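You operate a simulated robot arm through the tools that you are given. There is no shell and no other tool. Be economical: measure what you need, move in short steps, check, and stop when the job is done.

You run a simulated two-armed robot. Do the job below in one go: nothing can be reset, and whatever is moved stays where it is left.

JOB
Pick up the filter marked "fine" from the upper shelf of the wash bench with one hand, pass it to the other hand and put it on the lower shelf of the wash bench. Set down upright: filter.

The check looks at the end state, three seconds after you hand in, the way a careful person would. Anything else that was tipped, shoved, dropped, spilled or broken makes it a failure.

ROBOT AND FRAMES
Two 7-joint arms with two-finger grippers on one trunk, on a base that drives. Base frame: it is fixed to the floor where the robot stands at the start and does not move with it; the origin is under the middle of the robot, x ahead of it, y to its left, z up; the surface under the hand at the start is at about z = 800. Lengths are in mm, angles in degrees, forces in N, time in s.
The left shoulder is at the start at [24, 216, 1281], the right one opposite. With the tool pointing down near the work surface each hand reaches from about 100 to 720 mm from the robot's upright axis, wherever it stands, measured 20 degrees to its own side. Places, roughly: lower shelf of the wash bench [500, -100, 200]. Payload 2.2 kg a hand.
The TCP of each hand is the grasp point between the finger pads, 19 mm short of the fingertips. In the tool frame z runs along the fingers and y along their closing line. The gripper opens to 116 mm. The gripper's body begins 70 mm behind the TCP.
Orientation is that of the tool frame in the base frame, as a unit quaternion [x, y, z, w]. With the fingers straight down and closing along the base's y, the tool's x points along the base's -x, its y along +y and its z along -z.

CONTROLS
- The arms move only by the tool move_arm. It takes "left_plan", "right_plan" or both (then of equal length, played together; a hand with none holds still); each is a list of rows, each a list of 7 numbers: the shift along the tool's x, y, z in mm, then the turn, a rotation vector about the tool's x, y, z in degrees, then the gripper command, from -1 (shut) to 1 (fully open), values between in proportion. In form: [[tx, ty, tz, wx, wy, wz, gripper], ...]. A call has 1 to 8 rows; each row shifts and turns the commanded pose from where the row before left it, along the tool's axes as they then stand. Each row takes 0.2 s and may step no farther than 50 mm and 8.6 degrees from the row before; otherwise, or with a gripper value out of range, the whole call is refused. Where a pose cannot be reached the arm comes as near as it can. A force on the tool above 40 N (or 10 N above the force at the start of the call, whichever is more), or a blocked arm, ends the call early, and 0.2 s more pass. Each finger halts on what it meets, pressing with about 32 N; the grip force reading is that of the motor and also rises with nothing between the fingers. The clock runs only during rows and for 0.2 s after the last one: add rows that do not move to give the fingers time. The reply holds the time, the measured pose of the TCP, the force on the tool along the base axes, the opening and the grip force, in the units named above and with some noise, with the torque about the TCP (base axes, N m) and any sound that the robot's microphone picked up.
- Cameras (640 x 400 px; columns grow to the right, rows downward): "scene" is now at [132.7, 16.2, 1463.9]; the picture's right is [0.16, -0.99, -0.00], its down [-0.45, -0.07, -0.89] and it looks along [0.88, 0.15, -0.46] (base axes); focal length 214 px, centre (320, 200). "left" rides on the left gripper at [69, 15, -97] in its tool frame; the picture's right is [-0.21, 0.98, 0.00], its down [-0.76, -0.17, -0.63] and it looks along [-0.62, -0.14, 0.77] (tool axes); focal length 251 px, centre (320, 200). "right" rides on the right gripper at [69, -15, -97] in its tool frame; the picture's right is [0.21, 0.98, 0.00], its down [-0.76, 0.17, -0.63] and it looks along [-0.62, 0.14, 0.77] (tool axes); focal length 251 px, centre (320, 200). There is no depth. A picture from a camera that has moved, and an enlarged one, comes with that camera's place and axes in the base frame and with its lens.
- capture(camera): a new picture of that camera. It takes no simulated time.
- lift_body(by): slides the trunk up (or, below 0, down) by that many mm; the arms and the scene camera ride with it, the base frame stays. It gives what a move gives, with no picture.
- steer(legs): drives the robot by 1 to 6 legs, each [ahead, left, turn to the left] in mm, mm and degrees, along the robot's own axes; the way and the turn of a leg run together, so that a leg with both is an arc; at most 1500 mm and 180 degrees a leg. The arms and the cameras ride along, it lands a little off, and it stops where it bumps. It gives what a move gives.
- aim_head(pan, tilt): turns the head with the scene camera to pan (to the left, within 80 degrees either way) and tilt (down, from -29 to 69), counted from straight ahead of the robot. It gives what a move gives.
- inspect(camera, box): a new picture of the part [left, top, right, bottom] of that camera's present view, enlarged. It takes no simulated time.
- job_done(): hands the job in; it is judged then, once.

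Work in short steps. Places have to be worked out from the pictures, the camera data and where the tool is seen: move nearer, look again, correct. Check each grasp and each placing, and mend what went wrong. You have 120 turns and 108 pictures in all, those below and enlarged ones among them. Open the grippers and draw the arms clear of the work before you hand the job in, unless the task says otherwise; then end with one line.

The tools are called after "Emit:" as name(argument=value, ...) on one line, values as JSON. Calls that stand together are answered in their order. move_arm: Moves the arms, as the interface text tells. Its arguments: {"type":"object","properties":{"left_plan":{"type":"array","items":{"type":"array","items":{"type":"number"}}},"right_plan":{"type":"array","items":{"type":"array","items":{"type":"number"}}}},"required":[]} The other tools are called the same way: lift_body (by) slides the trunk up or down; steer (legs) drives the base; aim_head (pan, tilt) turns the head that bears the scene camera; capture (camera) takes a picture; inspect (camera, box) takes an enlarged picture of a part of a camera's view; job_done () hands the job in.

At the start:

```text
clock: 0.0
left_position: [429.5, 202.8, 1464.7]
left_orientation: [0.0, 1.0, 0.0, 0.001]
left_contact_force: [0.3, -1.6, -0.5]
left_moment: [0.01, 0.01, 0.0]
left_width: 116.0
left_grip_force: 0.1
right_position: [442.2, -171.2, 1476.3]
right_orientation: [-0.001, 1.0, -0.001, 0.0]
right_contact_force: [0.7, 1.1, 0.1]
right_moment: [0.02, 0.0, -0.03]
right_width: 116.2
right_grip_force: 0.1
trunk travel left (down, up): [-425.0, 65.0]
robot x, y, heading: [2.3, -0.4, -0.1]
head pan, tilt: [9.4, 27.1]
```

scene: 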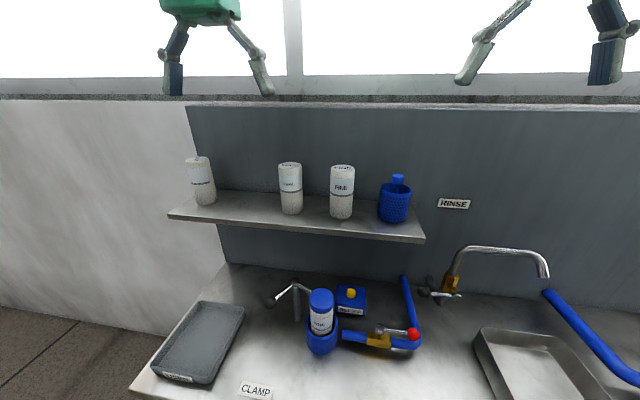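
right: 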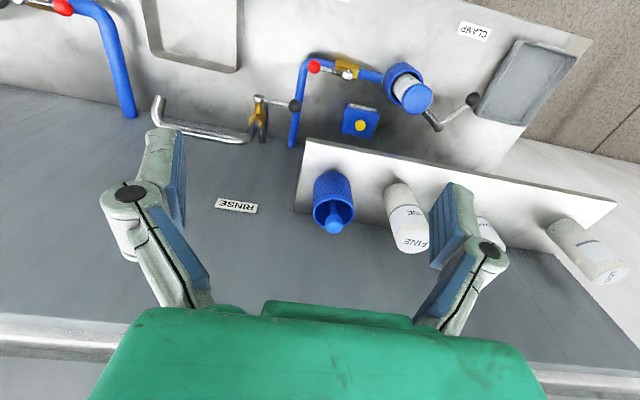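
left: 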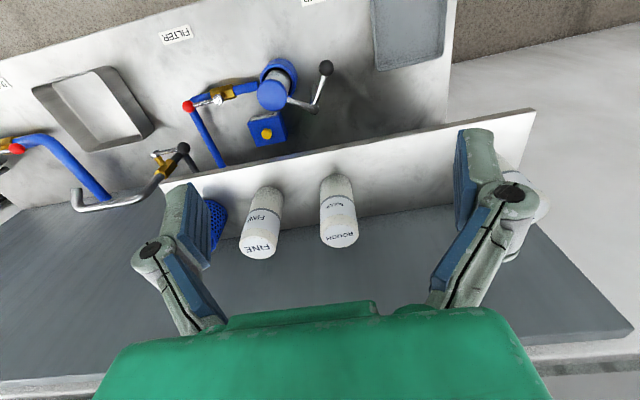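

The "fine" filter seems to be the one near (342,190) in the scene view. I'll enlarge it and look down toward the lower shelf.

Emit:
inspect(camera="scene", box=[160, 130, 440, 305])

Emit:
aim_head(pan=0, tilt=60)

Emit:
capture(camera="scene")

```text
2.29 times, centred on (300, 218) of scene
camera zoom: at [132.7, 16.2, 1463.9], right [0.16, -0.99, 0.0], down [-0.45, -0.07, -0.89], along [0.88, 0.15, -0.46], focal length 490 px, centre (366, 160)
```

zoom: 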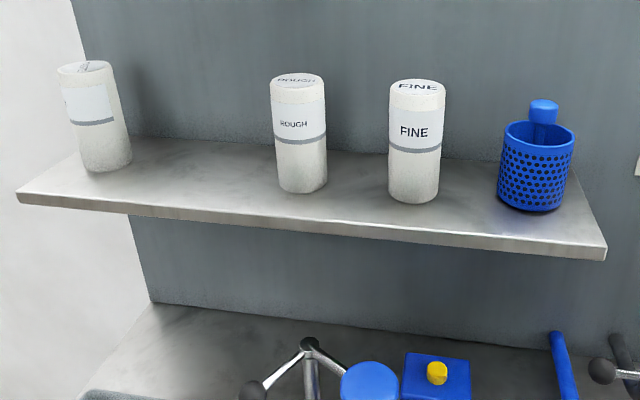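

```text
clock: 1.0
left_position: [425.5, 200.8, 1466.4]
left_orientation: [0.0, 1.0, 0.0, 0.001]
left_contact_force: [-0.2, -0.1, 0.2]
left_moment: [-0.02, 0.01, 0.01]
left_width: 116.1
left_grip_force: 0.1
right_position: [438.0, -171.7, 1478.6]
right_orientation: [0.0, 1.0, 0.0, 0.001]
right_contact_force: [-0.3, 0.0, -0.5]
right_moment: [0.02, 0.03, 0.0]
right_width: 116.1
right_grip_force: 0.0
trunk travel left (down, up): [-425.0, 65.0]
robot x, y, heading: [0.6, 1.3, -0.1]
head pan, tilt: [0.0, 60.0]
```

```text
103 pictures are left
camera scene: at [108.4, 1.2, 1417.4], right [0.0, -1.0, 0.0], down [-0.87, 0.0, -0.5], along [0.5, 0.0, -0.87], focal length 214 px, centre (320, 200)
```

scene: 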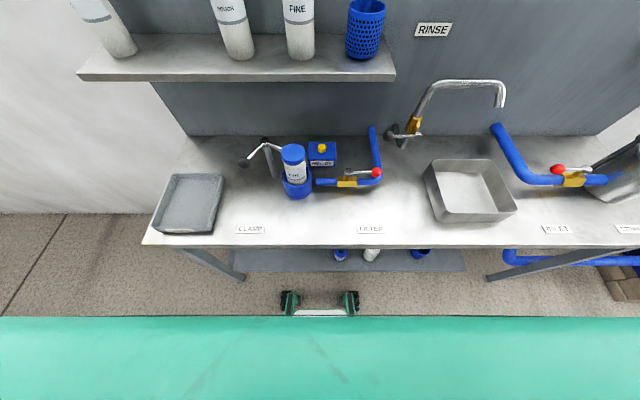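

Rays from three cameras put the top of the "FINE" filter near (655, 48, 1290), with the shelf surface near z≈1165. I'll move the left hand, still pointing down, towards it and look again.

Emit:
move_arm(left_plan=[[-23, -39, 0, 0, 0, 0, 1], [-23, -39, 0, 0, 0, 0, 1], [-23, -38, 0, 0, 0, 0, 1], [-23, -38, 0, 0, 0, 0, 1]])

Emit:
capture(camera="left")

Emit:
aim_head(pan=5, tilt=20)

Emit:
capture(camera="scene")

```text
clock: 2.0
left_position: [518.7, 42.5, 1464.8]
left_orientation: [-0.001, 1.0, 0.0, -0.001]
left_contact_force: [-0.3, -0.7, 0.1]
left_moment: [0.02, 0.01, -0.03]
left_width: 115.9
left_grip_force: 0.2
right_position: [441.9, -175.3, 1475.7]
right_orientation: [-0.001, 1.0, 0.001, 0.0]
right_contact_force: [0.3, -0.4, -0.5]
right_moment: [0.01, 0.02, 0.01]
right_width: 115.9
right_grip_force: 0.1
trunk travel left (down, up): [-425.0, 65.0]
robot x, y, heading: [-2.2, 0.4, 0.1]
head pan, tilt: [0.0, 60.0]
```

```text
102 pictures are left
camera left: at [449.1, 57.7, 1562.2], right [0.21, 0.98, 0.0], down [0.76, -0.17, 0.63], along [0.62, -0.13, -0.77], focal length 251 px, centre (320, 200)
```

left: 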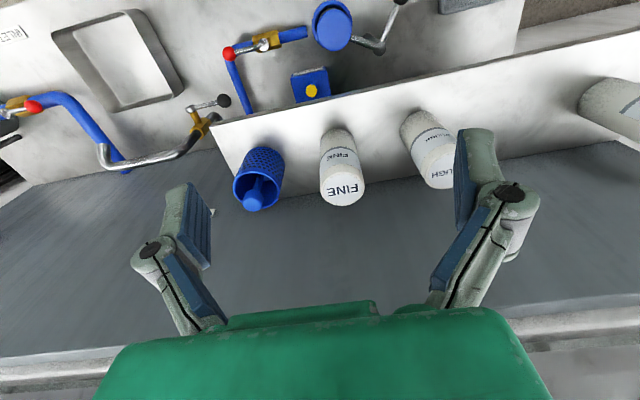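

```text
clock: 3.0
left_position: [516.0, 44.6, 1466.4]
left_orientation: [0.0, 1.0, 0.0, 0.001]
left_contact_force: [0.1, -0.6, 0.6]
left_moment: [0.01, 0.01, 0.03]
left_width: 116.0
left_grip_force: 0.1
right_position: [438.0, -173.5, 1477.8]
right_orientation: [0.0, 1.0, 0.001, 0.001]
right_contact_force: [-0.5, 0.7, 0.3]
right_moment: [0.01, 0.03, -0.01]
right_width: 115.9
right_grip_force: 0.0
trunk travel left (down, up): [-425.0, 65.0]
robot x, y, heading: [-0.6, -3.0, 0.0]
head pan, tilt: [5.0, 20.0]
```

```text
101 pictures are left
camera scene: at [135.4, 6.3, 1475.2], right [0.09, -1.0, 0.0], down [-0.34, -0.03, -0.94], along [0.93, 0.08, -0.35], focal length 214 px, centre (320, 200)
```

scene: 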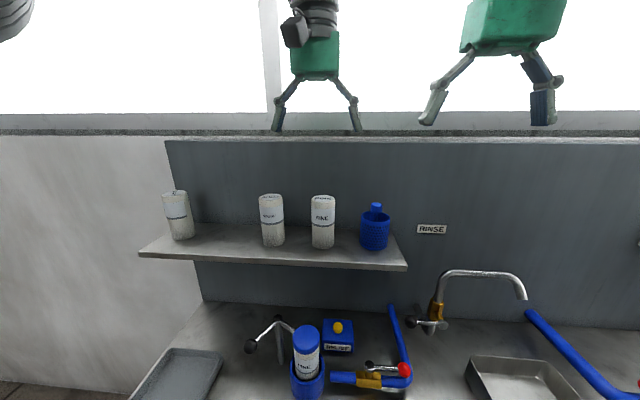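

The filter top is confirmed at about (653, 46.5, 1289), diameter ≈61, height ≈130. I'll move above it at a safe height and check.

Emit:
move_arm(left_plan=[[-34, 1, 20, 0, 0, 0, 1], [-34, 1, 20, 0, 0, 0, 1], [-34, 0, 20, 0, 0, 0, 1], [-35, 0, 20, 0, 0, 0, 1]])

Emit:
capture(camera="left")

Emit:
capture(camera="scene")

```text
clock: 4.0
left_position: [619.9, 67.7, 1375.6]
left_orientation: [0.0, 1.0, 0.0, 0.0]
left_contact_force: [0.3, -0.2, 0.5]
left_moment: [0.0, 0.01, 0.03]
left_width: 116.4
left_grip_force: 0.0
left hand out of reach, approached as far as the arm can: row 2, 3, 4
right_position: [439.6, -170.6, 1475.7]
right_orientation: [0.0, 1.0, -0.001, 0.001]
right_contact_force: [0.3, 0.3, 0.9]
right_moment: [0.0, 0.02, -0.02]
right_width: 116.1
right_grip_force: 0.0
trunk travel left (down, up): [-425.0, 65.0]
robot x, y, heading: [0.7, -1.4, -0.0]
head pan, tilt: [5.0, 20.0]
```

```text
100 pictures are left
camera left: at [550.0, 83.0, 1473.8], right [0.21, 0.98, 0.0], down [0.76, -0.17, 0.63], along [0.62, -0.14, -0.77], focal length 251 px, centre (320, 200)
```

left: 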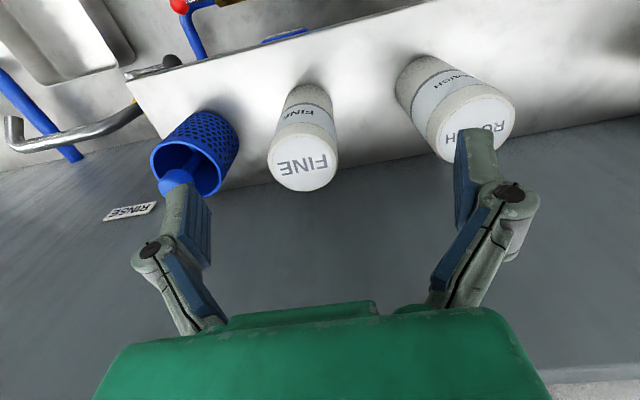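

```text
99 pictures are left
camera scene: at [136.9, 8.6, 1475.1], right [0.09, -1.0, 0.0], down [-0.34, -0.03, -0.94], along [0.93, 0.08, -0.35], focal length 214 px, centre (320, 200)
```

scene: 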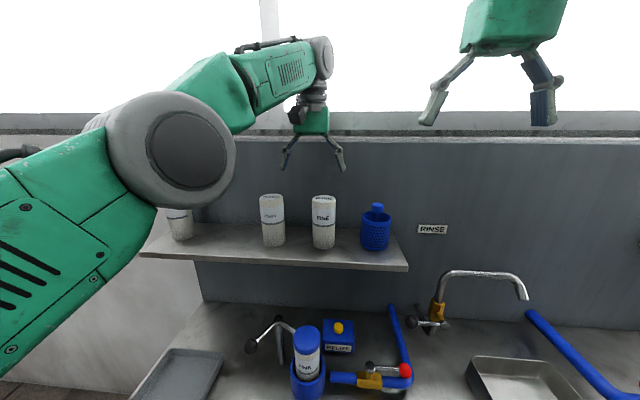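

The arm is at its reach limit in this orientation because the wrist is high. Raising the trunk brings the shoulder nearer to wrist height, so I'll do that and try again.

Emit:
lift_body(by=64)

Emit:
move_arm(left_plan=[[0, -7, 35, 0, 0, 0, 1], [-8, -7, 35, 0, 0, 0, 1], [-12, -5, 30, 0, 0, 0, 1], [-12, -2, 0, 0, 0, 0, 1]])

Emit:
capture(camera="left")

```text
clock: 5.1
left_position: [618.6, 66.0, 1442.1]
left_orientation: [0.0, 1.0, 0.0, 0.002]
left_contact_force: [-0.6, -0.1, -0.3]
left_moment: [0.0, 0.01, -0.02]
left_width: 115.6
left_grip_force: 0.1
right_position: [438.7, -170.9, 1541.7]
right_orientation: [0.0, 1.0, 0.0, 0.0]
right_contact_force: [-0.7, 0.4, 0.5]
right_moment: [0.04, 0.0, -0.04]
right_width: 116.0
right_grip_force: 0.1
trunk travel left (down, up): [-489.0, 1.0]
robot x, y, heading: [-5.0, 3.1, -0.2]
head pan, tilt: [5.0, 20.0]
```

```text
clock: 6.1
left_position: [651.3, 44.1, 1339.7]
left_orientation: [0.0, 1.0, 0.001, 0.001]
left_contact_force: [-0.1, -0.4, -0.1]
left_moment: [-0.02, 0.0, -0.01]
left_width: 115.9
left_grip_force: 0.1
right_position: [440.3, -172.9, 1539.9]
right_orientation: [-0.001, 1.0, 0.0, 0.0]
right_contact_force: [-0.5, 0.0, 0.4]
right_moment: [-0.03, -0.02, 0.02]
right_width: 116.1
right_grip_force: 0.0
trunk travel left (down, up): [-489.0, 1.0]
robot x, y, heading: [3.3, -4.9, 0.2]
head pan, tilt: [5.0, 20.0]
```

```text
98 pictures are left
camera left: at [581.9, 59.2, 1436.6], right [0.21, 0.98, 0.0], down [0.76, -0.17, 0.63], along [0.62, -0.13, -0.77], focal length 251 px, centre (320, 200)
```

left: 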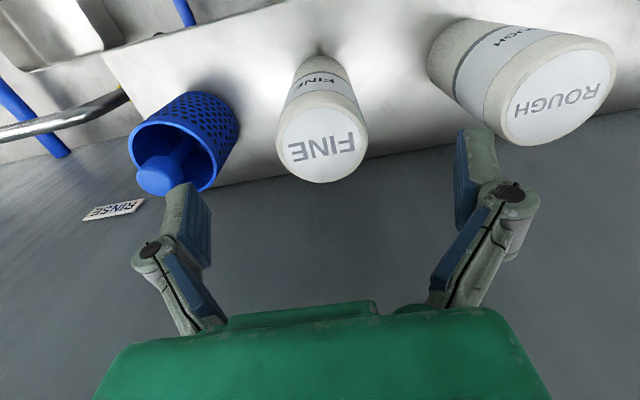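

Centred over the filter within a few mm. Before descending I want to check the clearance between the fingers and the blue basket.

Emit:
inspect(camera="left", box=[100, 20, 420, 220])

Emit:
inspect(camera="scene", box=[220, 150, 460, 300])

```text
2.00 times, centred on (260, 120) of left
camera zoom: at [581.9, 59.2, 1436.6], right [0.21, 0.98, 0.0], down [0.76, -0.17, 0.63], along [0.62, -0.13, -0.77], focal length 503 px, centre (440, 360)
```

zoom: 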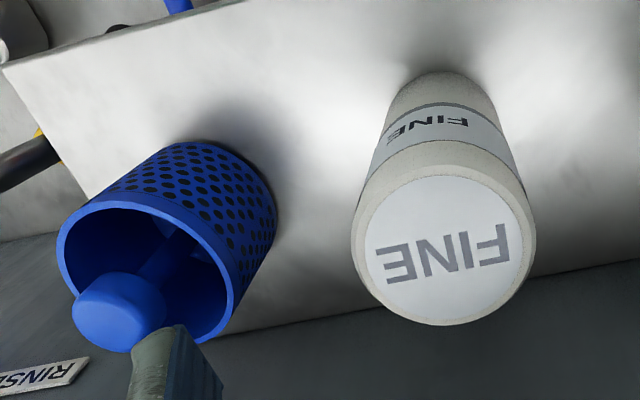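

```text
2.67 times, centred on (340, 225) of scene
camera zoom: at [138.2, 6.5, 1539.0], right [0.09, -1.0, 0.0], down [-0.35, -0.03, -0.94], along [0.93, 0.08, -0.35], focal length 572 px, centre (267, 133)
```

zoom: 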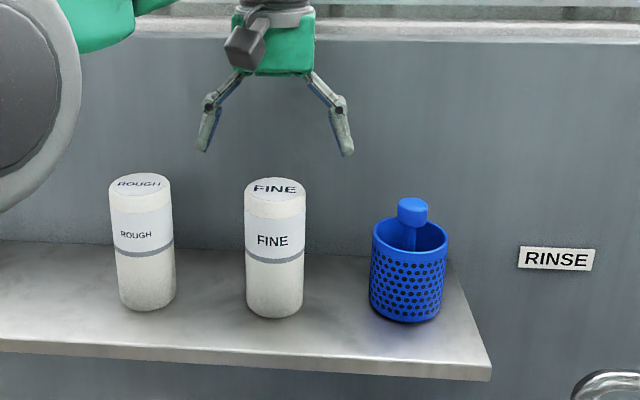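

Clearance is good: the basket edge is near y≈-57 and the finger reaches about -30. I'll narrow the opening to about 93 and descend to TCP z≈1250.

Emit:
move_arm(left_plan=[[-2, 1, 0, 0, 0, 0, 0.6], [0, 0, 30, 0, 0, 0, 0.6], [0, 0, 30, 0, 0, 0, 0.6], [0, 0, 30, 0, 0, 0, 0.6], [0, 0, 0, 0, 0, 0, 0.6]])

Emit:
capture(camera="left")

Emit:
inspect(camera="scene", box=[220, 150, 460, 300])

```text
clock: 7.3
left_position: [650.6, 45.1, 1251.2]
left_orientation: [-0.001, 1.0, 0.002, 0.001]
left_contact_force: [-1.0, -0.5, 1.0]
left_moment: [0.04, -0.01, -0.03]
left_width: 92.5
left_grip_force: 0.0
right_position: [439.0, -171.8, 1541.2]
right_orientation: [0.0, 1.0, 0.001, 0.001]
right_contact_force: [0.2, -0.3, -0.6]
right_moment: [0.02, -0.01, 0.02]
right_width: 115.9
right_grip_force: 0.1
trunk travel left (down, up): [-489.0, 1.0]
robot x, y, heading: [-0.2, 0.6, -0.0]
head pan, tilt: [5.0, 20.0]
```

```text
95 pictures are left
camera left: at [580.9, 60.5, 1348.4], right [0.21, 0.98, 0.0], down [0.76, -0.17, 0.63], along [0.62, -0.13, -0.77], focal length 251 px, centre (320, 200)
```

left: 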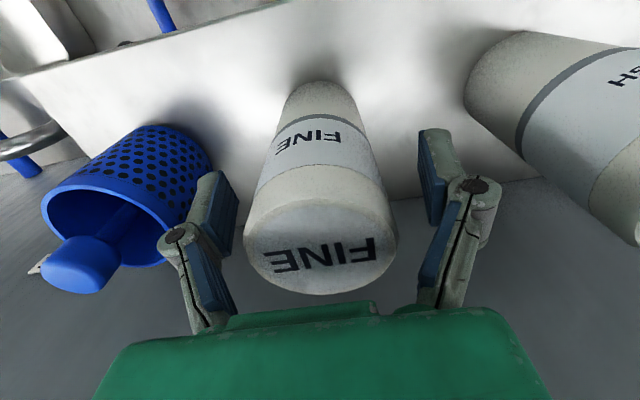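

```text
2.67 times, centred on (340, 225) of scene
camera zoom: at [136.8, 6.9, 1539.2], right [0.09, -1.0, 0.0], down [-0.34, -0.03, -0.94], along [0.93, 0.08, -0.35], focal length 572 px, centre (267, 133)
```

zoom: 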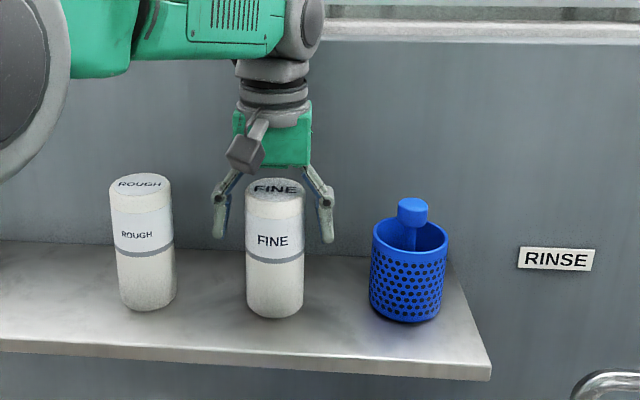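

The filter sits centred between the fingers, within a few mm. Closing the grip.

Emit:
move_arm(left_plan=[[-4, 0, 0, 0, 0, 0, 0.2], [0, 0, 0, 0, 0, 0, -0.3], [0, 0, 0, 0, 0, 0, -1], [0, 0, 0, 0, 0, 0, -1], [0, 0, 0, 0, 0, 0, -1]])

Emit:
capture(camera="left")

```text
clock: 8.5
left_position: [655.2, 44.4, 1251.1]
left_orientation: [0.0, 1.0, 0.001, 0.001]
left_contact_force: [1.1, -1.1, 1.1]
left_moment: [0.02, -0.14, -0.06]
left_width: 60.5
left_grip_force: 32.3
right_position: [438.7, -173.6, 1540.7]
right_orientation: [-0.001, 1.0, 0.001, 0.001]
right_contact_force: [0.3, -0.3, 0.0]
right_moment: [-0.02, 0.0, 0.02]
right_width: 116.2
right_grip_force: 0.0
trunk travel left (down, up): [-489.0, 1.0]
robot x, y, heading: [-1.8, -1.0, -0.2]
head pan, tilt: [5.0, 20.0]
```

```text
93 pictures are left
camera left: at [586.5, 59.9, 1348.0], right [0.21, 0.98, 0.0], down [0.76, -0.17, 0.63], along [0.62, -0.13, -0.77], focal length 251 px, centre (320, 200)
```

left: 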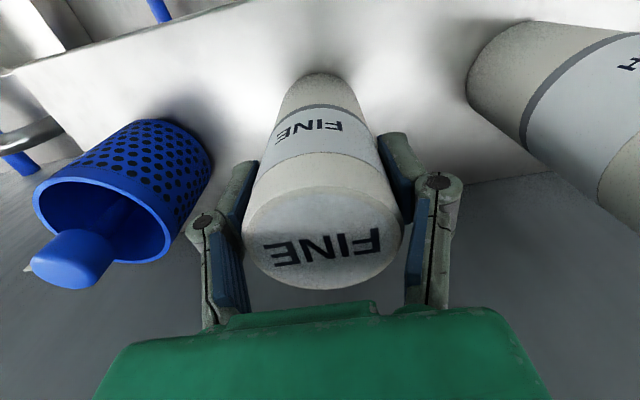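

Gripped at 60.5 mm with 32 N. Lifting slowly, then drawing back towards the robot.

Emit:
move_arm(left_plan=[[0, 0, -15, 0, 0, 0, -1], [0, 0, -20, 0, 0, 0, -1], [0, 0, -25, 0, 0, 0, -1], [25, 0, -15, 0, 0, 0, -1], [30, 0, -10, 0, 0, 0, -1], [30, 0, 0, 0, 0, 0, -1], [30, 0, 0, 0, 0, 0, -1], [30, 0, 0, 0, 0, 0, -1]])

Emit:
capture(camera="scene")

```text
clock: 10.3
left_position: [505.2, 45.9, 1338.7]
left_orientation: [-0.001, 1.0, 0.0, 0.001]
left_contact_force: [-0.7, -0.7, -3.1]
left_moment: [0.05, -0.01, 0.01]
left_width: 60.5
left_grip_force: 32.0
right_position: [435.5, -172.9, 1542.5]
right_orientation: [0.0, 1.0, 0.001, 0.003]
right_contact_force: [-0.7, 0.1, -0.4]
right_moment: [-0.01, -0.07, 0.02]
right_width: 115.8
right_grip_force: 0.1
trunk travel left (down, up): [-489.0, 1.0]
robot x, y, heading: [1.2, -1.2, 0.0]
head pan, tilt: [5.0, 20.0]
```

```text
92 pictures are left
camera scene: at [132.5, 7.0, 1539.6], right [0.09, -1.0, 0.0], down [-0.34, -0.03, -0.94], along [0.94, 0.08, -0.34], focal length 214 px, centre (320, 200)
```

scene: 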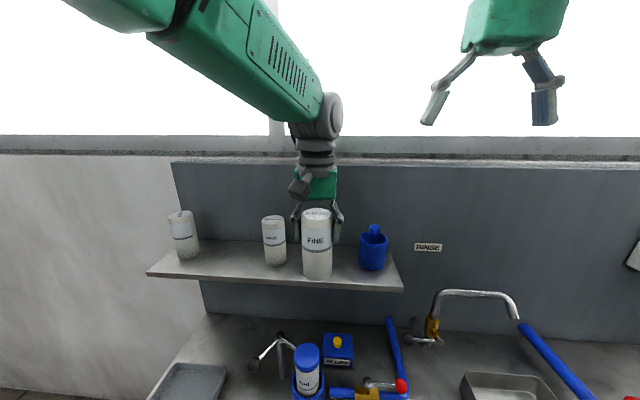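

Lift is good, and the filter hangs upright with its bottom near z≈1245. I'll move the left hand out slightly to x≈550 and start yawing the right hand (+45°) while lowering it.

Emit:
move_arm(left_plan=[[-22, 0, 0, 0, 0, 0, -1], [-22, 0, 0, 0, 0, 0, -1], [0, 0, 0, 0, 0, 0, -1], [0, 0, 0, 0, 0, 0, -1], [0, 0, 0, 0, 0, 0, -1], [0, 0, 0, 0, 0, 0, -1]], right_plan=[[0, 0, 25, 0, 0, -7.5, 1], [0, 0, 25, 0, 0, -7.5, 1], [0, 0, 25, 0, 0, -7.5, 1], [0, 0, 25, 0, 0, -7.5, 1], [0, 0, 25, 0, 0, -7.5, 1], [0, 0, 25, 0, 0, -7.5, 1]])

Emit:
move_arm(right_plan=[[0, 0, 0, 0, -8.33, 0, 1], [0, 0, 0, 0, -8.33, 0, 1], [0, 0, 0, 0, -8.33, 0, 1], [0, 0, 0, 0, -8.33, 0, 1], [0, 0, 0, 0, -8.33, 0, 1], [0, 0, 0, 0, -8.33, 0, 1]])

Emit:
capture(camera="right")

Emit:
capture(camera="scene")

```text
clock: 11.7
left_position: [553.5, 45.5, 1338.4]
left_orientation: [0.0, 1.0, 0.001, 0.0]
left_contact_force: [-0.7, -0.2, -2.3]
left_moment: [0.0, 0.0, -0.02]
left_width: 60.5
left_grip_force: 32.1
right_position: [439.7, -173.3, 1391.2]
right_orientation: [-0.384, 0.923, -0.001, 0.0]
right_contact_force: [-0.4, -0.1, 0.8]
right_moment: [0.01, 0.03, 0.02]
right_width: 115.8
right_grip_force: 0.1
trunk travel left (down, up): [-489.0, 1.0]
robot x, y, heading: [-2.5, 1.0, 0.2]
head pan, tilt: [5.0, 20.0]
```

```text
clock: 13.1
left_position: [554.4, 44.2, 1337.7]
left_orientation: [0.0, 1.0, 0.0, 0.0]
left_contact_force: [-0.4, -0.2, -3.5]
left_moment: [0.02, 0.01, -0.01]
left_width: 60.7
left_grip_force: 31.8
right_position: [439.1, -175.0, 1392.3]
right_orientation: [-0.346, 0.837, 0.162, 0.392]
right_contact_force: [0.6, -0.7, -0.1]
right_moment: [-0.02, -0.02, -0.04]
right_width: 115.9
right_grip_force: 0.0
trunk travel left (down, up): [-489.0, 1.0]
robot x, y, heading: [0.8, 0.1, -0.2]
head pan, tilt: [5.0, 20.0]
```

```text
91 pictures are left
camera right: at [367.0, -270.6, 1400.7], right [-0.79, 0.59, -0.16], down [-0.12, 0.11, 0.99], along [0.6, 0.8, -0.02], focal length 251 px, centre (320, 200)
```

right: 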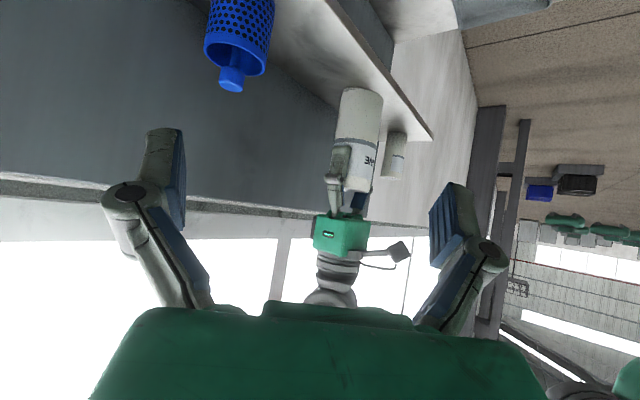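

```text
90 pictures are left
camera scene: at [135.9, 3.2, 1539.3], right [0.09, -1.0, 0.0], down [-0.34, -0.03, -0.94], along [0.93, 0.08, -0.34], focal length 214 px, centre (320, 200)
```

scene: 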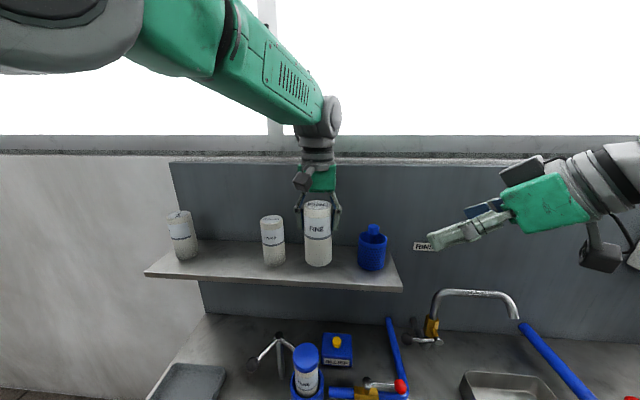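

Right tool is at 45° yaw and 40° below horizontal, as intended. Moving to a standoff at (471, -33, 1277), facing the filter's lower part.

Emit:
move_arm(right_plan=[[2.4, 19.3, 41.9, 0, 0, 0, 1], [2.4, 19.3, 41.9, 0, 0, 0, 1], [2.4, 19.3, 41.9, 0, 0, 0, 1], [2.2, 19.3, 41.9, 0, 0, 0, 1], [0, 0, 0, 0, 0, 0, 1]])

Emit:
capture(camera="right")

Emit:
inspect(camera="scene", box=[220, 150, 460, 300])

```text
clock: 14.3
left_position: [553.7, 45.1, 1337.4]
left_orientation: [0.0, 1.0, 0.002, 0.0]
left_contact_force: [-0.5, 1.1, -3.9]
left_moment: [-0.01, 0.05, 0.0]
left_width: 60.6
left_grip_force: 32.4
right_position: [474.8, -33.7, 1278.5]
right_orientation: [-0.347, 0.836, 0.163, 0.392]
right_contact_force: [1.4, -0.7, -0.6]
right_moment: [0.01, -0.01, 0.01]
right_width: 115.9
right_grip_force: 0.1
trunk travel left (down, up): [-489.0, 1.0]
robot x, y, heading: [1.7, 1.4, 0.0]
head pan, tilt: [5.0, 20.0]
```

```text
89 pictures are left
camera right: at [402.9, -128.5, 1287.2], right [-0.79, 0.59, -0.17], down [-0.12, 0.12, 0.99], along [0.6, 0.8, -0.02], focal length 251 px, centre (320, 200)
```

right: 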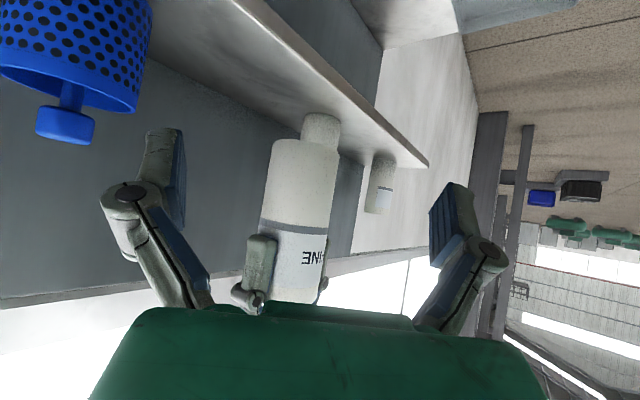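

```text
2.67 times, centred on (340, 225) of scene
camera zoom: at [136.7, 6.3, 1539.2], right [0.09, -1.0, 0.0], down [-0.34, -0.03, -0.94], along [0.93, 0.08, -0.35], focal length 572 px, centre (267, 133)
```

zoom: 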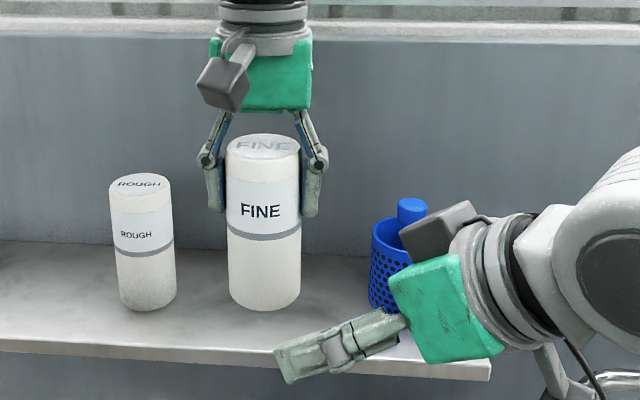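

Geometry agrees: the filter axis is at (554, 45) with its bottom near z≈1241. I'll move the open right fingers horizontally around the lower part, below the left fingertips.

Emit:
move_arm(right_plan=[[-23, 0, 29, 0, 0, 0, 1], [-23, 0, 29, 0, 0, 0, 1], [-23, 0, 29, 0, 0, 0, 1], [0, 0, 0, 0, 0, 0, 1]])

Emit:
capture(camera="right")

Emit:
inspect(camera="scene", box=[220, 150, 460, 300])

Emit:
capture(camera="left")

```text
clock: 15.3
left_position: [553.6, 47.6, 1338.1]
left_orientation: [0.0, 1.0, 0.0, 0.001]
left_contact_force: [-0.9, -0.5, -2.5]
left_moment: [0.01, 0.02, 0.0]
left_width: 60.7
left_grip_force: 32.2
right_position: [550.0, 49.5, 1274.0]
right_orientation: [-0.347, 0.837, 0.161, 0.391]
right_contact_force: [0.5, -1.1, -0.6]
right_moment: [-0.01, -0.03, 0.0]
right_width: 116.1
right_grip_force: 0.0
trunk travel left (down, up): [-489.0, 1.0]
robot x, y, heading: [0.8, -2.0, -0.0]
head pan, tilt: [5.0, 20.0]
```

```text
87 pictures are left
camera right: at [477.9, -45.7, 1284.0], right [-0.79, 0.59, -0.17], down [-0.12, 0.12, 0.99], along [0.6, 0.8, -0.02], focal length 251 px, centre (320, 200)
```

right: 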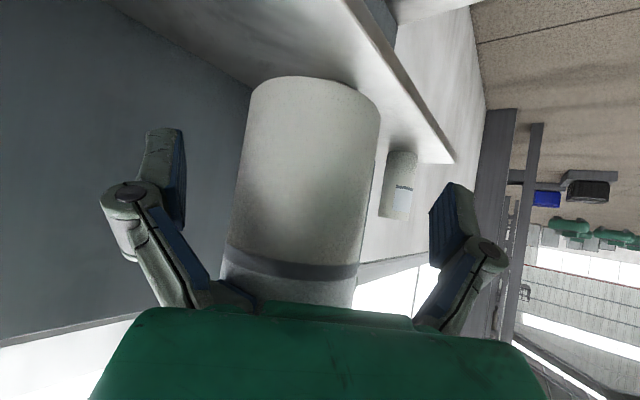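

```text
2.67 times, centred on (340, 225) of scene
camera zoom: at [137.1, 9.3, 1539.2], right [0.09, -1.0, 0.0], down [-0.34, -0.03, -0.94], along [0.93, 0.08, -0.35], focal length 572 px, centre (267, 133)
```

zoom: 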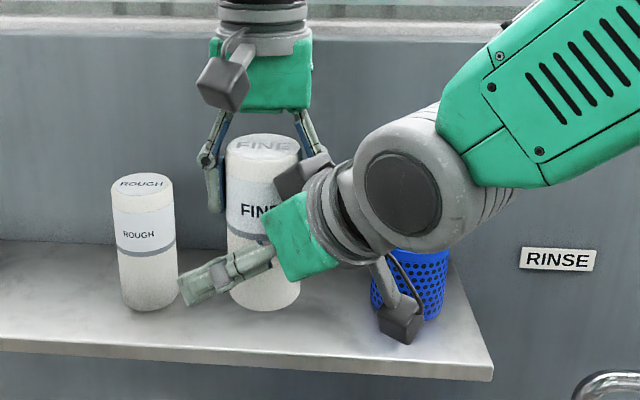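

```text
85 pictures are left
camera left: at [483.6, 63.1, 1434.7], right [0.21, 0.98, 0.0], down [0.76, -0.17, 0.63], along [0.62, -0.14, -0.77], focal length 251 px, centre (320, 200)
```

left: 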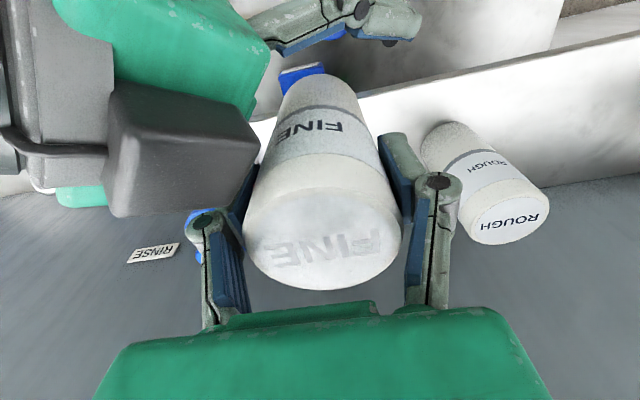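

Image shows the filter centred between the right fingers, with clearance from the left hand. I'll close the right gripper while the left holds.

Emit:
move_arm(right_plan=[[0, 0, 0, 0, 0, 0, 0.5], [0, 0, 0, 0, 0, 0, 0.2], [0, 0, 0, 0, 0, 0, 0.0], [0, 0, 0, 0, 0, 0, -0.5], [0, 0, 0, 0, 0, 0, -1], [0, 0, 0, 0, 0, 0, -1]])

Emit:
capture(camera="right")

Emit:
capture(camera="left")

```text
clock: 16.7
left_position: [553.3, 48.4, 1337.1]
left_orientation: [0.0, 1.0, 0.002, -0.001]
left_contact_force: [-20.7, 21.3, 2.1]
left_moment: [0.54, 0.59, 0.3]
left_width: 60.7
left_grip_force: 32.1
right_position: [551.8, 47.3, 1275.3]
right_orientation: [-0.344, 0.838, 0.159, 0.392]
right_contact_force: [19.6, -22.6, -1.2]
right_moment: [0.85, 0.69, -0.36]
right_width: 60.5
right_grip_force: 32.7
trunk travel left (down, up): [-489.0, 1.0]
robot x, y, heading: [0.1, 0.7, -0.1]
head pan, tilt: [5.0, 20.0]
```

```text
84 pictures are left
camera right: at [479.2, -48.3, 1283.7], right [-0.78, 0.6, -0.17], down [-0.12, 0.12, 0.99], along [0.61, 0.79, -0.02], focal length 251 px, centre (320, 200)
```

right: 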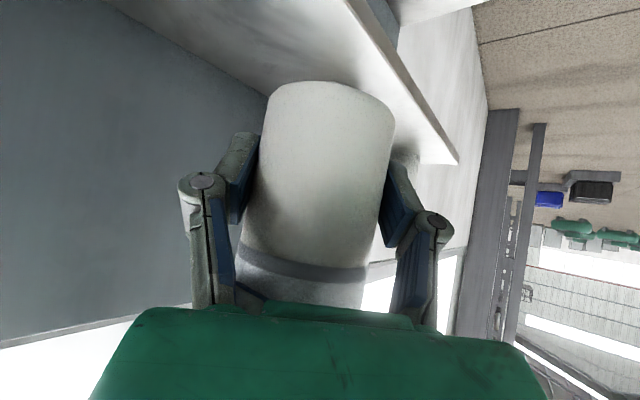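

```text
83 pictures are left
camera left: at [483.7, 63.6, 1434.7], right [0.21, 0.98, 0.0], down [0.76, -0.17, 0.63], along [0.62, -0.13, -0.78], focal length 251 px, centre (320, 200)
```

left: 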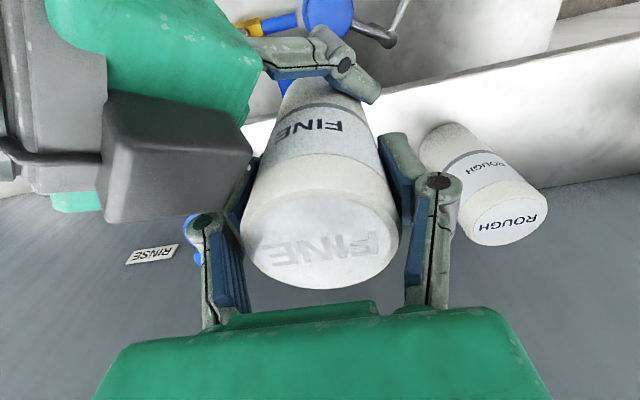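

Both hands hold at 60.5 mm, but a ~29 N side load shows the right hand is a few mm off along its closing line. Easing it by -3 mm in tool y before releasing the left.

Emit:
move_arm(right_plan=[[0, -3, 0, 0, 0, 0, -1], [0, 0, 0, 0, 0, 0, -1]])

```text
clock: 17.3
left_position: [554.2, 47.1, 1336.8]
left_orientation: [0.0, 1.0, 0.001, 0.001]
left_contact_force: [-3.1, 18.8, -3.8]
left_moment: [0.58, 0.52, 0.23]
left_width: 60.8
left_grip_force: 32.3
right_position: [553.4, 44.9, 1274.7]
right_orientation: [-0.346, 0.838, 0.16, 0.391]
right_contact_force: [3.5, -18.2, 0.8]
right_moment: [0.64, -0.32, -0.26]
right_width: 60.5
right_grip_force: 32.0
trunk travel left (down, up): [-489.0, 1.0]
robot x, y, heading: [3.4, 0.4, 0.1]
head pan, tilt: [5.0, 20.0]
```

x load is relieved and about 18 N remains along y. Easing the right hand 2 mm in -y.

Emit:
move_arm(right_plan=[[0.9, -1.4, -1.1, 0, 0, 0, -1], [0, 0, 0, 0, 0, 0, -1]])

```text
clock: 17.9
left_position: [554.0, 46.9, 1336.7]
left_orientation: [-0.001, 1.0, -0.001, 0.001]
left_contact_force: [-8.9, 8.3, -5.1]
left_moment: [0.24, -0.44, 0.11]
left_width: 60.5
left_grip_force: 31.5
right_position: [552.8, 44.7, 1274.1]
right_orientation: [-0.347, 0.837, 0.162, 0.391]
right_contact_force: [8.7, -8.4, 1.9]
right_moment: [0.3, 0.97, -0.12]
right_width: 60.4
right_grip_force: 32.0
trunk travel left (down, up): [-489.0, 1.0]
robot x, y, heading: [0.3, -0.6, -0.2]
head pan, tilt: [5.0, 20.0]
```

Load is low now. I'll open the left slightly, to about 74 mm, and raise it straight up off the filter.

Emit:
move_arm(left_plan=[[0, 0, 0, 0, 0, 0, 0.15], [0, 0, 0, 0, 0, 0, 0.27], [0, 0, -10, 0, 0, 0, 0.27], [0, 0, -25, 0, 0, 0, 0.27], [0, 0, -25, 0, 0, 0, 0.27], [15, 0, -25, 0, 0, 0, 0.27]])

Emit:
capture(camera="right")

Emit:
capture(camera="scene")

```text
clock: 19.3
left_position: [534.9, 49.2, 1424.9]
left_orientation: [0.0, 1.0, 0.0, 0.001]
left_contact_force: [0.3, 0.0, 0.3]
left_moment: [-0.05, -0.04, 0.01]
left_width: 73.9
left_grip_force: 0.0
right_position: [551.3, 44.1, 1275.3]
right_orientation: [-0.347, 0.837, 0.161, 0.392]
right_contact_force: [-0.3, 0.4, 0.1]
right_moment: [0.0, 0.01, -0.01]
right_width: 60.2
right_grip_force: 32.5
trunk travel left (down, up): [-489.0, 1.0]
robot x, y, heading: [0.6, 0.8, 0.1]
head pan, tilt: [5.0, 20.0]
```

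```text
82 pictures are left
camera right: at [478.3, -51.5, 1284.0], right [-0.79, 0.59, -0.17], down [-0.12, 0.12, 0.99], along [0.6, 0.8, -0.02], focal length 251 px, centre (320, 200)
```

right: 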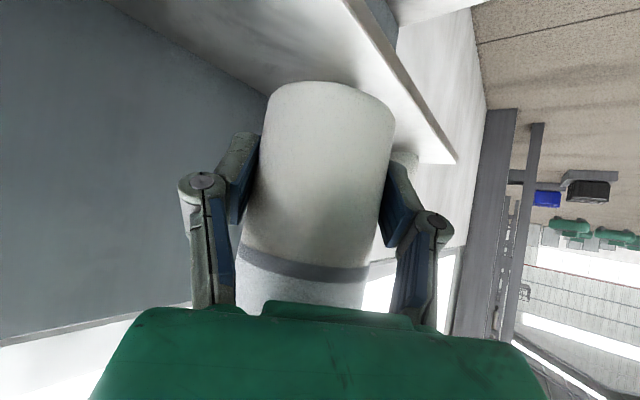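

```text
81 pictures are left
camera scene: at [135.2, 8.8, 1539.4], right [0.09, -1.0, 0.0], down [-0.34, -0.03, -0.94], along [0.94, 0.08, -0.34], focal length 214 px, centre (320, 200)
```

scene: 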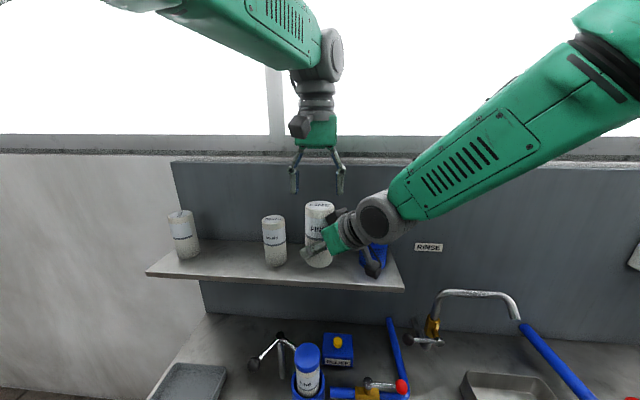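

The handover worked: the filter is held by the right hand alone and is upright. I'll stow the left hand back to its side and draw the filter back clear of the shelf.

Emit:
move_arm(left_plan=[[10, 10, -40, 0, 0, 0, 0.3], [30, 35, 0, 0, 0, 0, 0.3], [30, 35, 0, 0, 0, 0, 0.3], [30, 35, 0, 0, 0, 0, 0.3], [0, 45, 0, 0, 0, 0, 0.3], [0, 40, 0, 0, 0, 0, 0.3]])

Emit:
move_arm(right_plan=[[11, 18, -13, 0, 0, 0, -1], [11, 18, -13, 0, 0, 0, -1], [11, 18, -13, 0, 0, 0, -1], [11, 18, -13, 0, 0, 0, -1], [11, 18, -13, 0, 0, 0, -1]])

Emit:
capture(camera="scene")

```text
clock: 20.7
left_position: [437.7, 248.5, 1459.6]
left_orientation: [0.0, 1.0, -0.003, 0.001]
left_contact_force: [-0.2, -0.6, -0.8]
left_moment: [-0.08, 0.01, 0.0]
left_width: 75.4
left_grip_force: 0.1
right_position: [552.7, 50.2, 1272.7]
right_orientation: [-0.346, 0.838, 0.159, 0.391]
right_contact_force: [0.2, 0.4, 0.4]
right_moment: [0.0, -0.01, 0.0]
right_width: 60.2
right_grip_force: 31.9
trunk travel left (down, up): [-489.0, 1.0]
robot x, y, heading: [0.1, -0.4, -0.2]
head pan, tilt: [5.0, 20.0]
```

```text
clock: 21.9
left_position: [435.0, 244.4, 1460.9]
left_orientation: [0.0, 1.0, -0.001, 0.002]
left_contact_force: [-0.5, -0.3, -0.1]
left_moment: [0.0, 0.0, 0.02]
left_width: 75.6
left_grip_force: 0.0
right_position: [426.4, 48.3, 1274.1]
right_orientation: [-0.347, 0.837, 0.16, 0.391]
right_contact_force: [-0.7, 0.1, 0.2]
right_moment: [0.0, 0.03, -0.01]
right_width: 60.4
right_grip_force: 31.7
trunk travel left (down, up): [-489.0, 1.0]
robot x, y, heading: [-2.9, 1.7, -0.0]
head pan, tilt: [5.0, 20.0]
```

```text
80 pictures are left
camera scene: at [132.8, 12.6, 1539.5], right [0.09, -1.0, 0.0], down [-0.34, -0.03, -0.94], along [0.94, 0.08, -0.34], focal length 214 px, centre (320, 200)
```

scene: 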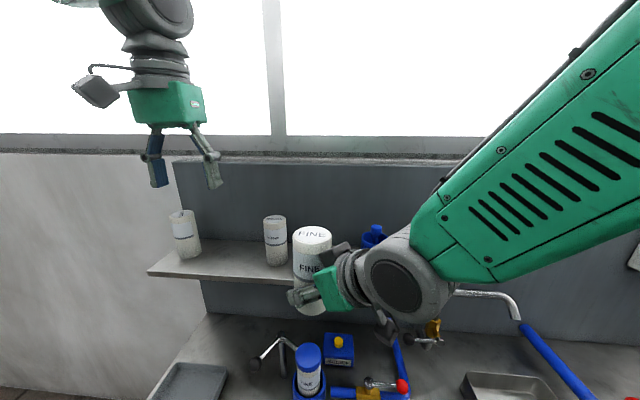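

Everything is clear of the shelf. Driving back 400 mm so that arms and filter clear the bench front, then lowering the trunk.

Emit:
steer(legs=[[-400, 0, 0]])

Emit:
aim_head(pan=0, tilt=45)

Emit:
capture(camera="scene")

```text
clock: 24.4
left_position: [43.6, 245.6, 1459.5]
left_orientation: [-0.005, 1.0, -0.001, -0.001]
left_contact_force: [0.3, 0.7, -0.3]
left_moment: [-0.01, 0.03, 0.0]
left_width: 75.3
left_grip_force: 0.0
right_position: [34.4, 50.9, 1273.8]
right_orientation: [-0.351, 0.836, 0.163, 0.389]
right_contact_force: [-0.2, -0.5, -0.1]
right_moment: [0.02, 0.01, -0.01]
right_width: 60.5
right_grip_force: 31.6
trunk travel left (down, up): [-489.0, 1.0]
robot x, y, heading: [-392.8, 2.5, 0.4]
head pan, tilt: [5.0, 20.0]
```

```text
clock: 25.2
left_position: [36.1, 244.0, 1462.7]
left_orientation: [-0.004, 1.0, -0.001, 0.003]
left_contact_force: [0.4, -0.7, 0.4]
left_moment: [0.02, -0.04, 0.01]
left_width: 75.5
left_grip_force: 0.0
right_position: [28.3, 49.0, 1275.5]
right_orientation: [-0.35, 0.835, 0.161, 0.392]
right_contact_force: [1.0, 0.6, -0.2]
right_moment: [-0.02, 0.0, -0.03]
right_width: 60.2
right_grip_force: 31.2
trunk travel left (down, up): [-489.0, 1.0]
robot x, y, heading: [-395.1, -1.1, 0.3]
head pan, tilt: [0.0, 45.0]
```

```text
79 pictures are left
camera scene: at [-271.6, 1.1, 1500.9], right [0.01, -1.0, 0.0], down [-0.71, -0.01, -0.71], along [0.71, 0.01, -0.71], focal length 214 px, centre (320, 200)
```

scene: 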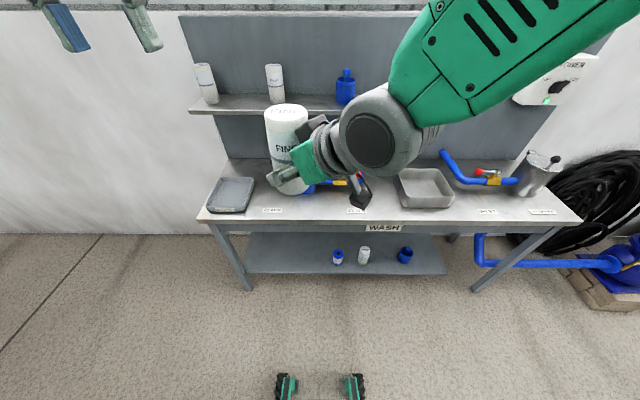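

Lower shelf is visible, with objects at y≈-120, -300 and -575, and free space around y≈0 to 450. Lowering the trunk and shifting left by 200 so the right arm faces y≈+130.

Emit:
lift_body(by=-480)

Emit:
steer(legs=[[0, 200, 0]])

Emit:
aim_head(pan=0, tilt=35)

Emit:
capture(camera="scene")

```text
refused: -480 is not a number from -400 to 400
```

```text
clock: 26.8
left_position: [37.7, 418.8, 1463.6]
left_orientation: [-0.003, 1.0, 0.008, 0.002]
left_contact_force: [0.3, -0.6, 0.3]
left_moment: [0.04, -0.01, -0.02]
left_width: 75.2
left_grip_force: 0.1
right_position: [28.7, 224.6, 1276.0]
right_orientation: [-0.346, 0.834, 0.169, 0.395]
right_contact_force: [0.3, -0.7, -2.3]
right_moment: [0.02, 0.08, 0.05]
right_width: 60.2
right_grip_force: 31.6
trunk travel left (down, up): [-489.0, 1.0]
robot x, y, heading: [-396.2, 193.8, 0.2]
head pan, tilt: [0.0, 45.0]
```

```text
clock: 27.6
left_position: [35.6, 413.6, 1465.0]
left_orientation: [0.0, 1.0, 0.008, 0.003]
left_contact_force: [0.4, -1.5, -0.3]
left_moment: [0.08, 0.02, 0.01]
left_width: 75.3
left_grip_force: 0.1
right_position: [26.9, 220.3, 1275.7]
right_orientation: [-0.344, 0.835, 0.168, 0.394]
right_contact_force: [0.9, -1.5, -2.8]
right_moment: [0.06, 0.09, 0.09]
right_width: 60.3
right_grip_force: 32.1
trunk travel left (down, up): [-489.0, 1.0]
robot x, y, heading: [-397.3, 187.2, 0.2]
head pan, tilt: [0.0, 35.0]
```

```text
78 pictures are left
camera scene: at [-262.9, 172.0, 1515.2], right [0.01, -1.0, -0.01], down [-0.58, 0.01, -0.82], along [0.82, 0.01, -0.58], focal length 214 px, centre (320, 200)
```

scene: 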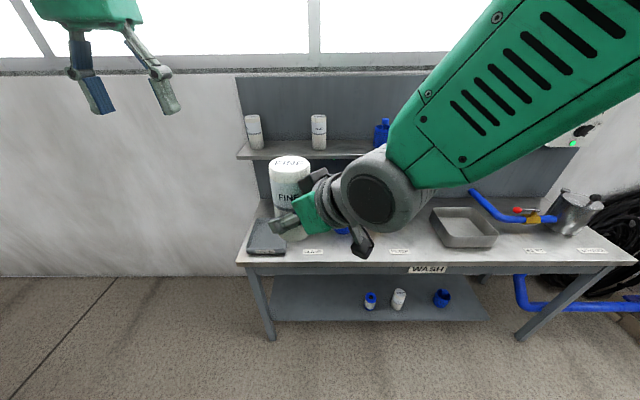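

The single lift is limited to 400, so I'll lower in two steps.

Emit:
lift_body(by=-400)

Emit:
lift_body(by=-80)

Emit:
capture(camera="scene")

```text
clock: 31.4
left_position: [33.8, 473.2, 1056.4]
left_orientation: [-0.005, 1.0, -0.013, 0.002]
left_contact_force: [-0.5, 0.9, -0.2]
left_moment: [-0.15, -0.01, 0.02]
left_width: 75.5
left_grip_force: 0.0
right_position: [24.2, 272.5, 875.2]
right_orientation: [-0.356, 0.837, 0.152, 0.388]
right_contact_force: [-0.9, 2.6, -2.2]
right_moment: [-0.13, 0.0, -0.08]
right_width: 60.2
right_grip_force: 32.4
trunk travel left (down, up): [-89.0, 401.0]
robot x, y, heading: [-393.1, 201.5, 0.5]
head pan, tilt: [0.0, 35.0]
```

```text
clock: 32.5
left_position: [33.3, 430.0, 984.2]
left_orientation: [-0.001, 1.0, 0.005, 0.003]
left_contact_force: [0.0, -2.0, 0.7]
left_moment: [0.16, 0.0, -0.03]
left_width: 75.4
left_grip_force: 0.2
right_position: [25.8, 235.7, 798.4]
right_orientation: [-0.346, 0.835, 0.166, 0.394]
right_contact_force: [0.9, -0.6, -3.7]
right_moment: [0.11, 0.01, 0.0]
right_width: 60.3
right_grip_force: 32.0
trunk travel left (down, up): [-9.0, 481.0]
robot x, y, heading: [-393.8, 189.3, 0.0]
head pan, tilt: [0.0, 35.0]
```

```text
77 pictures are left
camera scene: at [-265.9, 191.8, 1035.6], right [0.01, -1.0, 0.0], down [-0.58, 0.0, -0.82], along [0.82, 0.01, -0.58], focal length 214 px, centre (320, 200)
```

scene: 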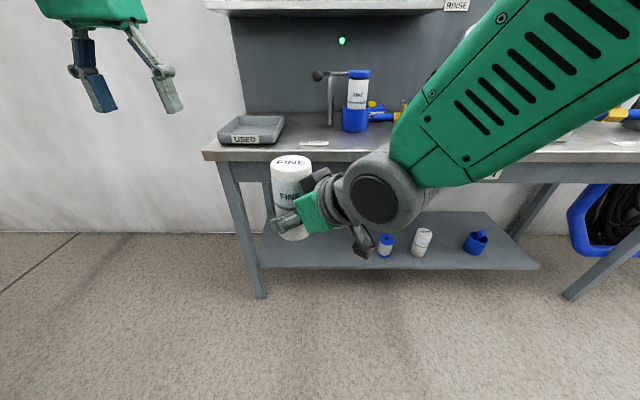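

The base sways after driving but is settling. The view shows clear shelf space to the left of the small blue item. I'll lower the filter in front of the bench to z≈435 and check.

Emit:
move_arm(right_plan=[[30.6, 0, 25.7, 0, 0, 0, -1], [34.5, 0, 28.9, 0, 0, 0, -1], [34.5, 0, 28.9, 0, 0, 0, -1], [34.5, 0, 28.9, 0, 0, 0, -1], [34.5, 0, 28.9, 0, 0, 0, -1], [34.5, 0, 28.9, 0, 0, 0, -1], [34.5, 0, 28.9, 0, 0, 0, -1], [34.5, 0, 28.9, 0, 0, 0, -1]])

Emit:
capture(camera="scene")

Emit:
capture(camera="right")

```text
clock: 34.4
left_position: [34.4, 438.1, 981.4]
left_orientation: [-0.001, 1.0, 0.001, 0.003]
left_contact_force: [-0.3, -0.7, -0.3]
left_moment: [0.08, 0.01, -0.01]
left_width: 75.5
left_grip_force: 0.1
right_position: [27.3, 243.3, 438.1]
right_orientation: [-0.348, 0.835, 0.162, 0.393]
right_contact_force: [1.2, -1.3, -3.6]
right_moment: [0.02, 0.04, 0.05]
right_width: 60.3
right_grip_force: 32.2
trunk travel left (down, up): [-9.0, 481.0]
robot x, y, heading: [-396.2, 192.9, 0.5]
head pan, tilt: [0.0, 35.0]
```

```text
76 pictures are left
camera scene: at [-264.6, 179.3, 1035.2], right [0.0, -1.0, -0.01], down [-0.58, 0.01, -0.82], along [0.82, 0.01, -0.58], focal length 214 px, centre (320, 200)
```

scene: 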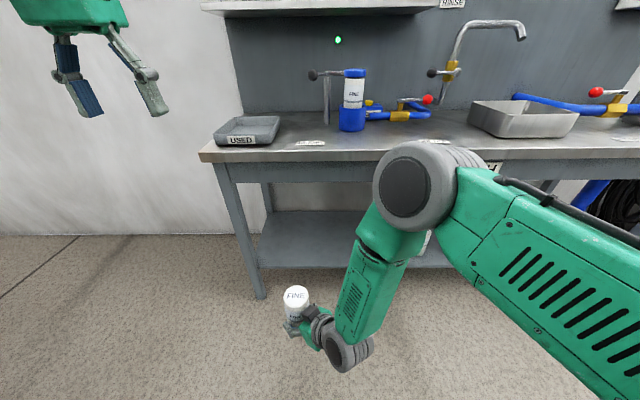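

```text
75 pictures are left
camera right: at [-44.6, 147.8, 447.4], right [-0.79, 0.59, -0.17], down [-0.12, 0.12, 0.99], along [0.6, 0.8, -0.02], focal length 251 px, centre (320, 200)
```

right: 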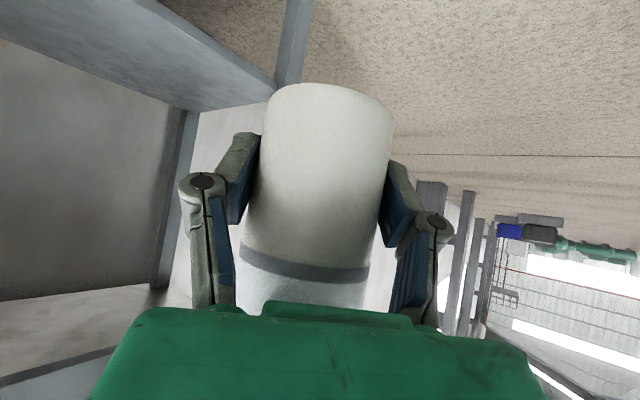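

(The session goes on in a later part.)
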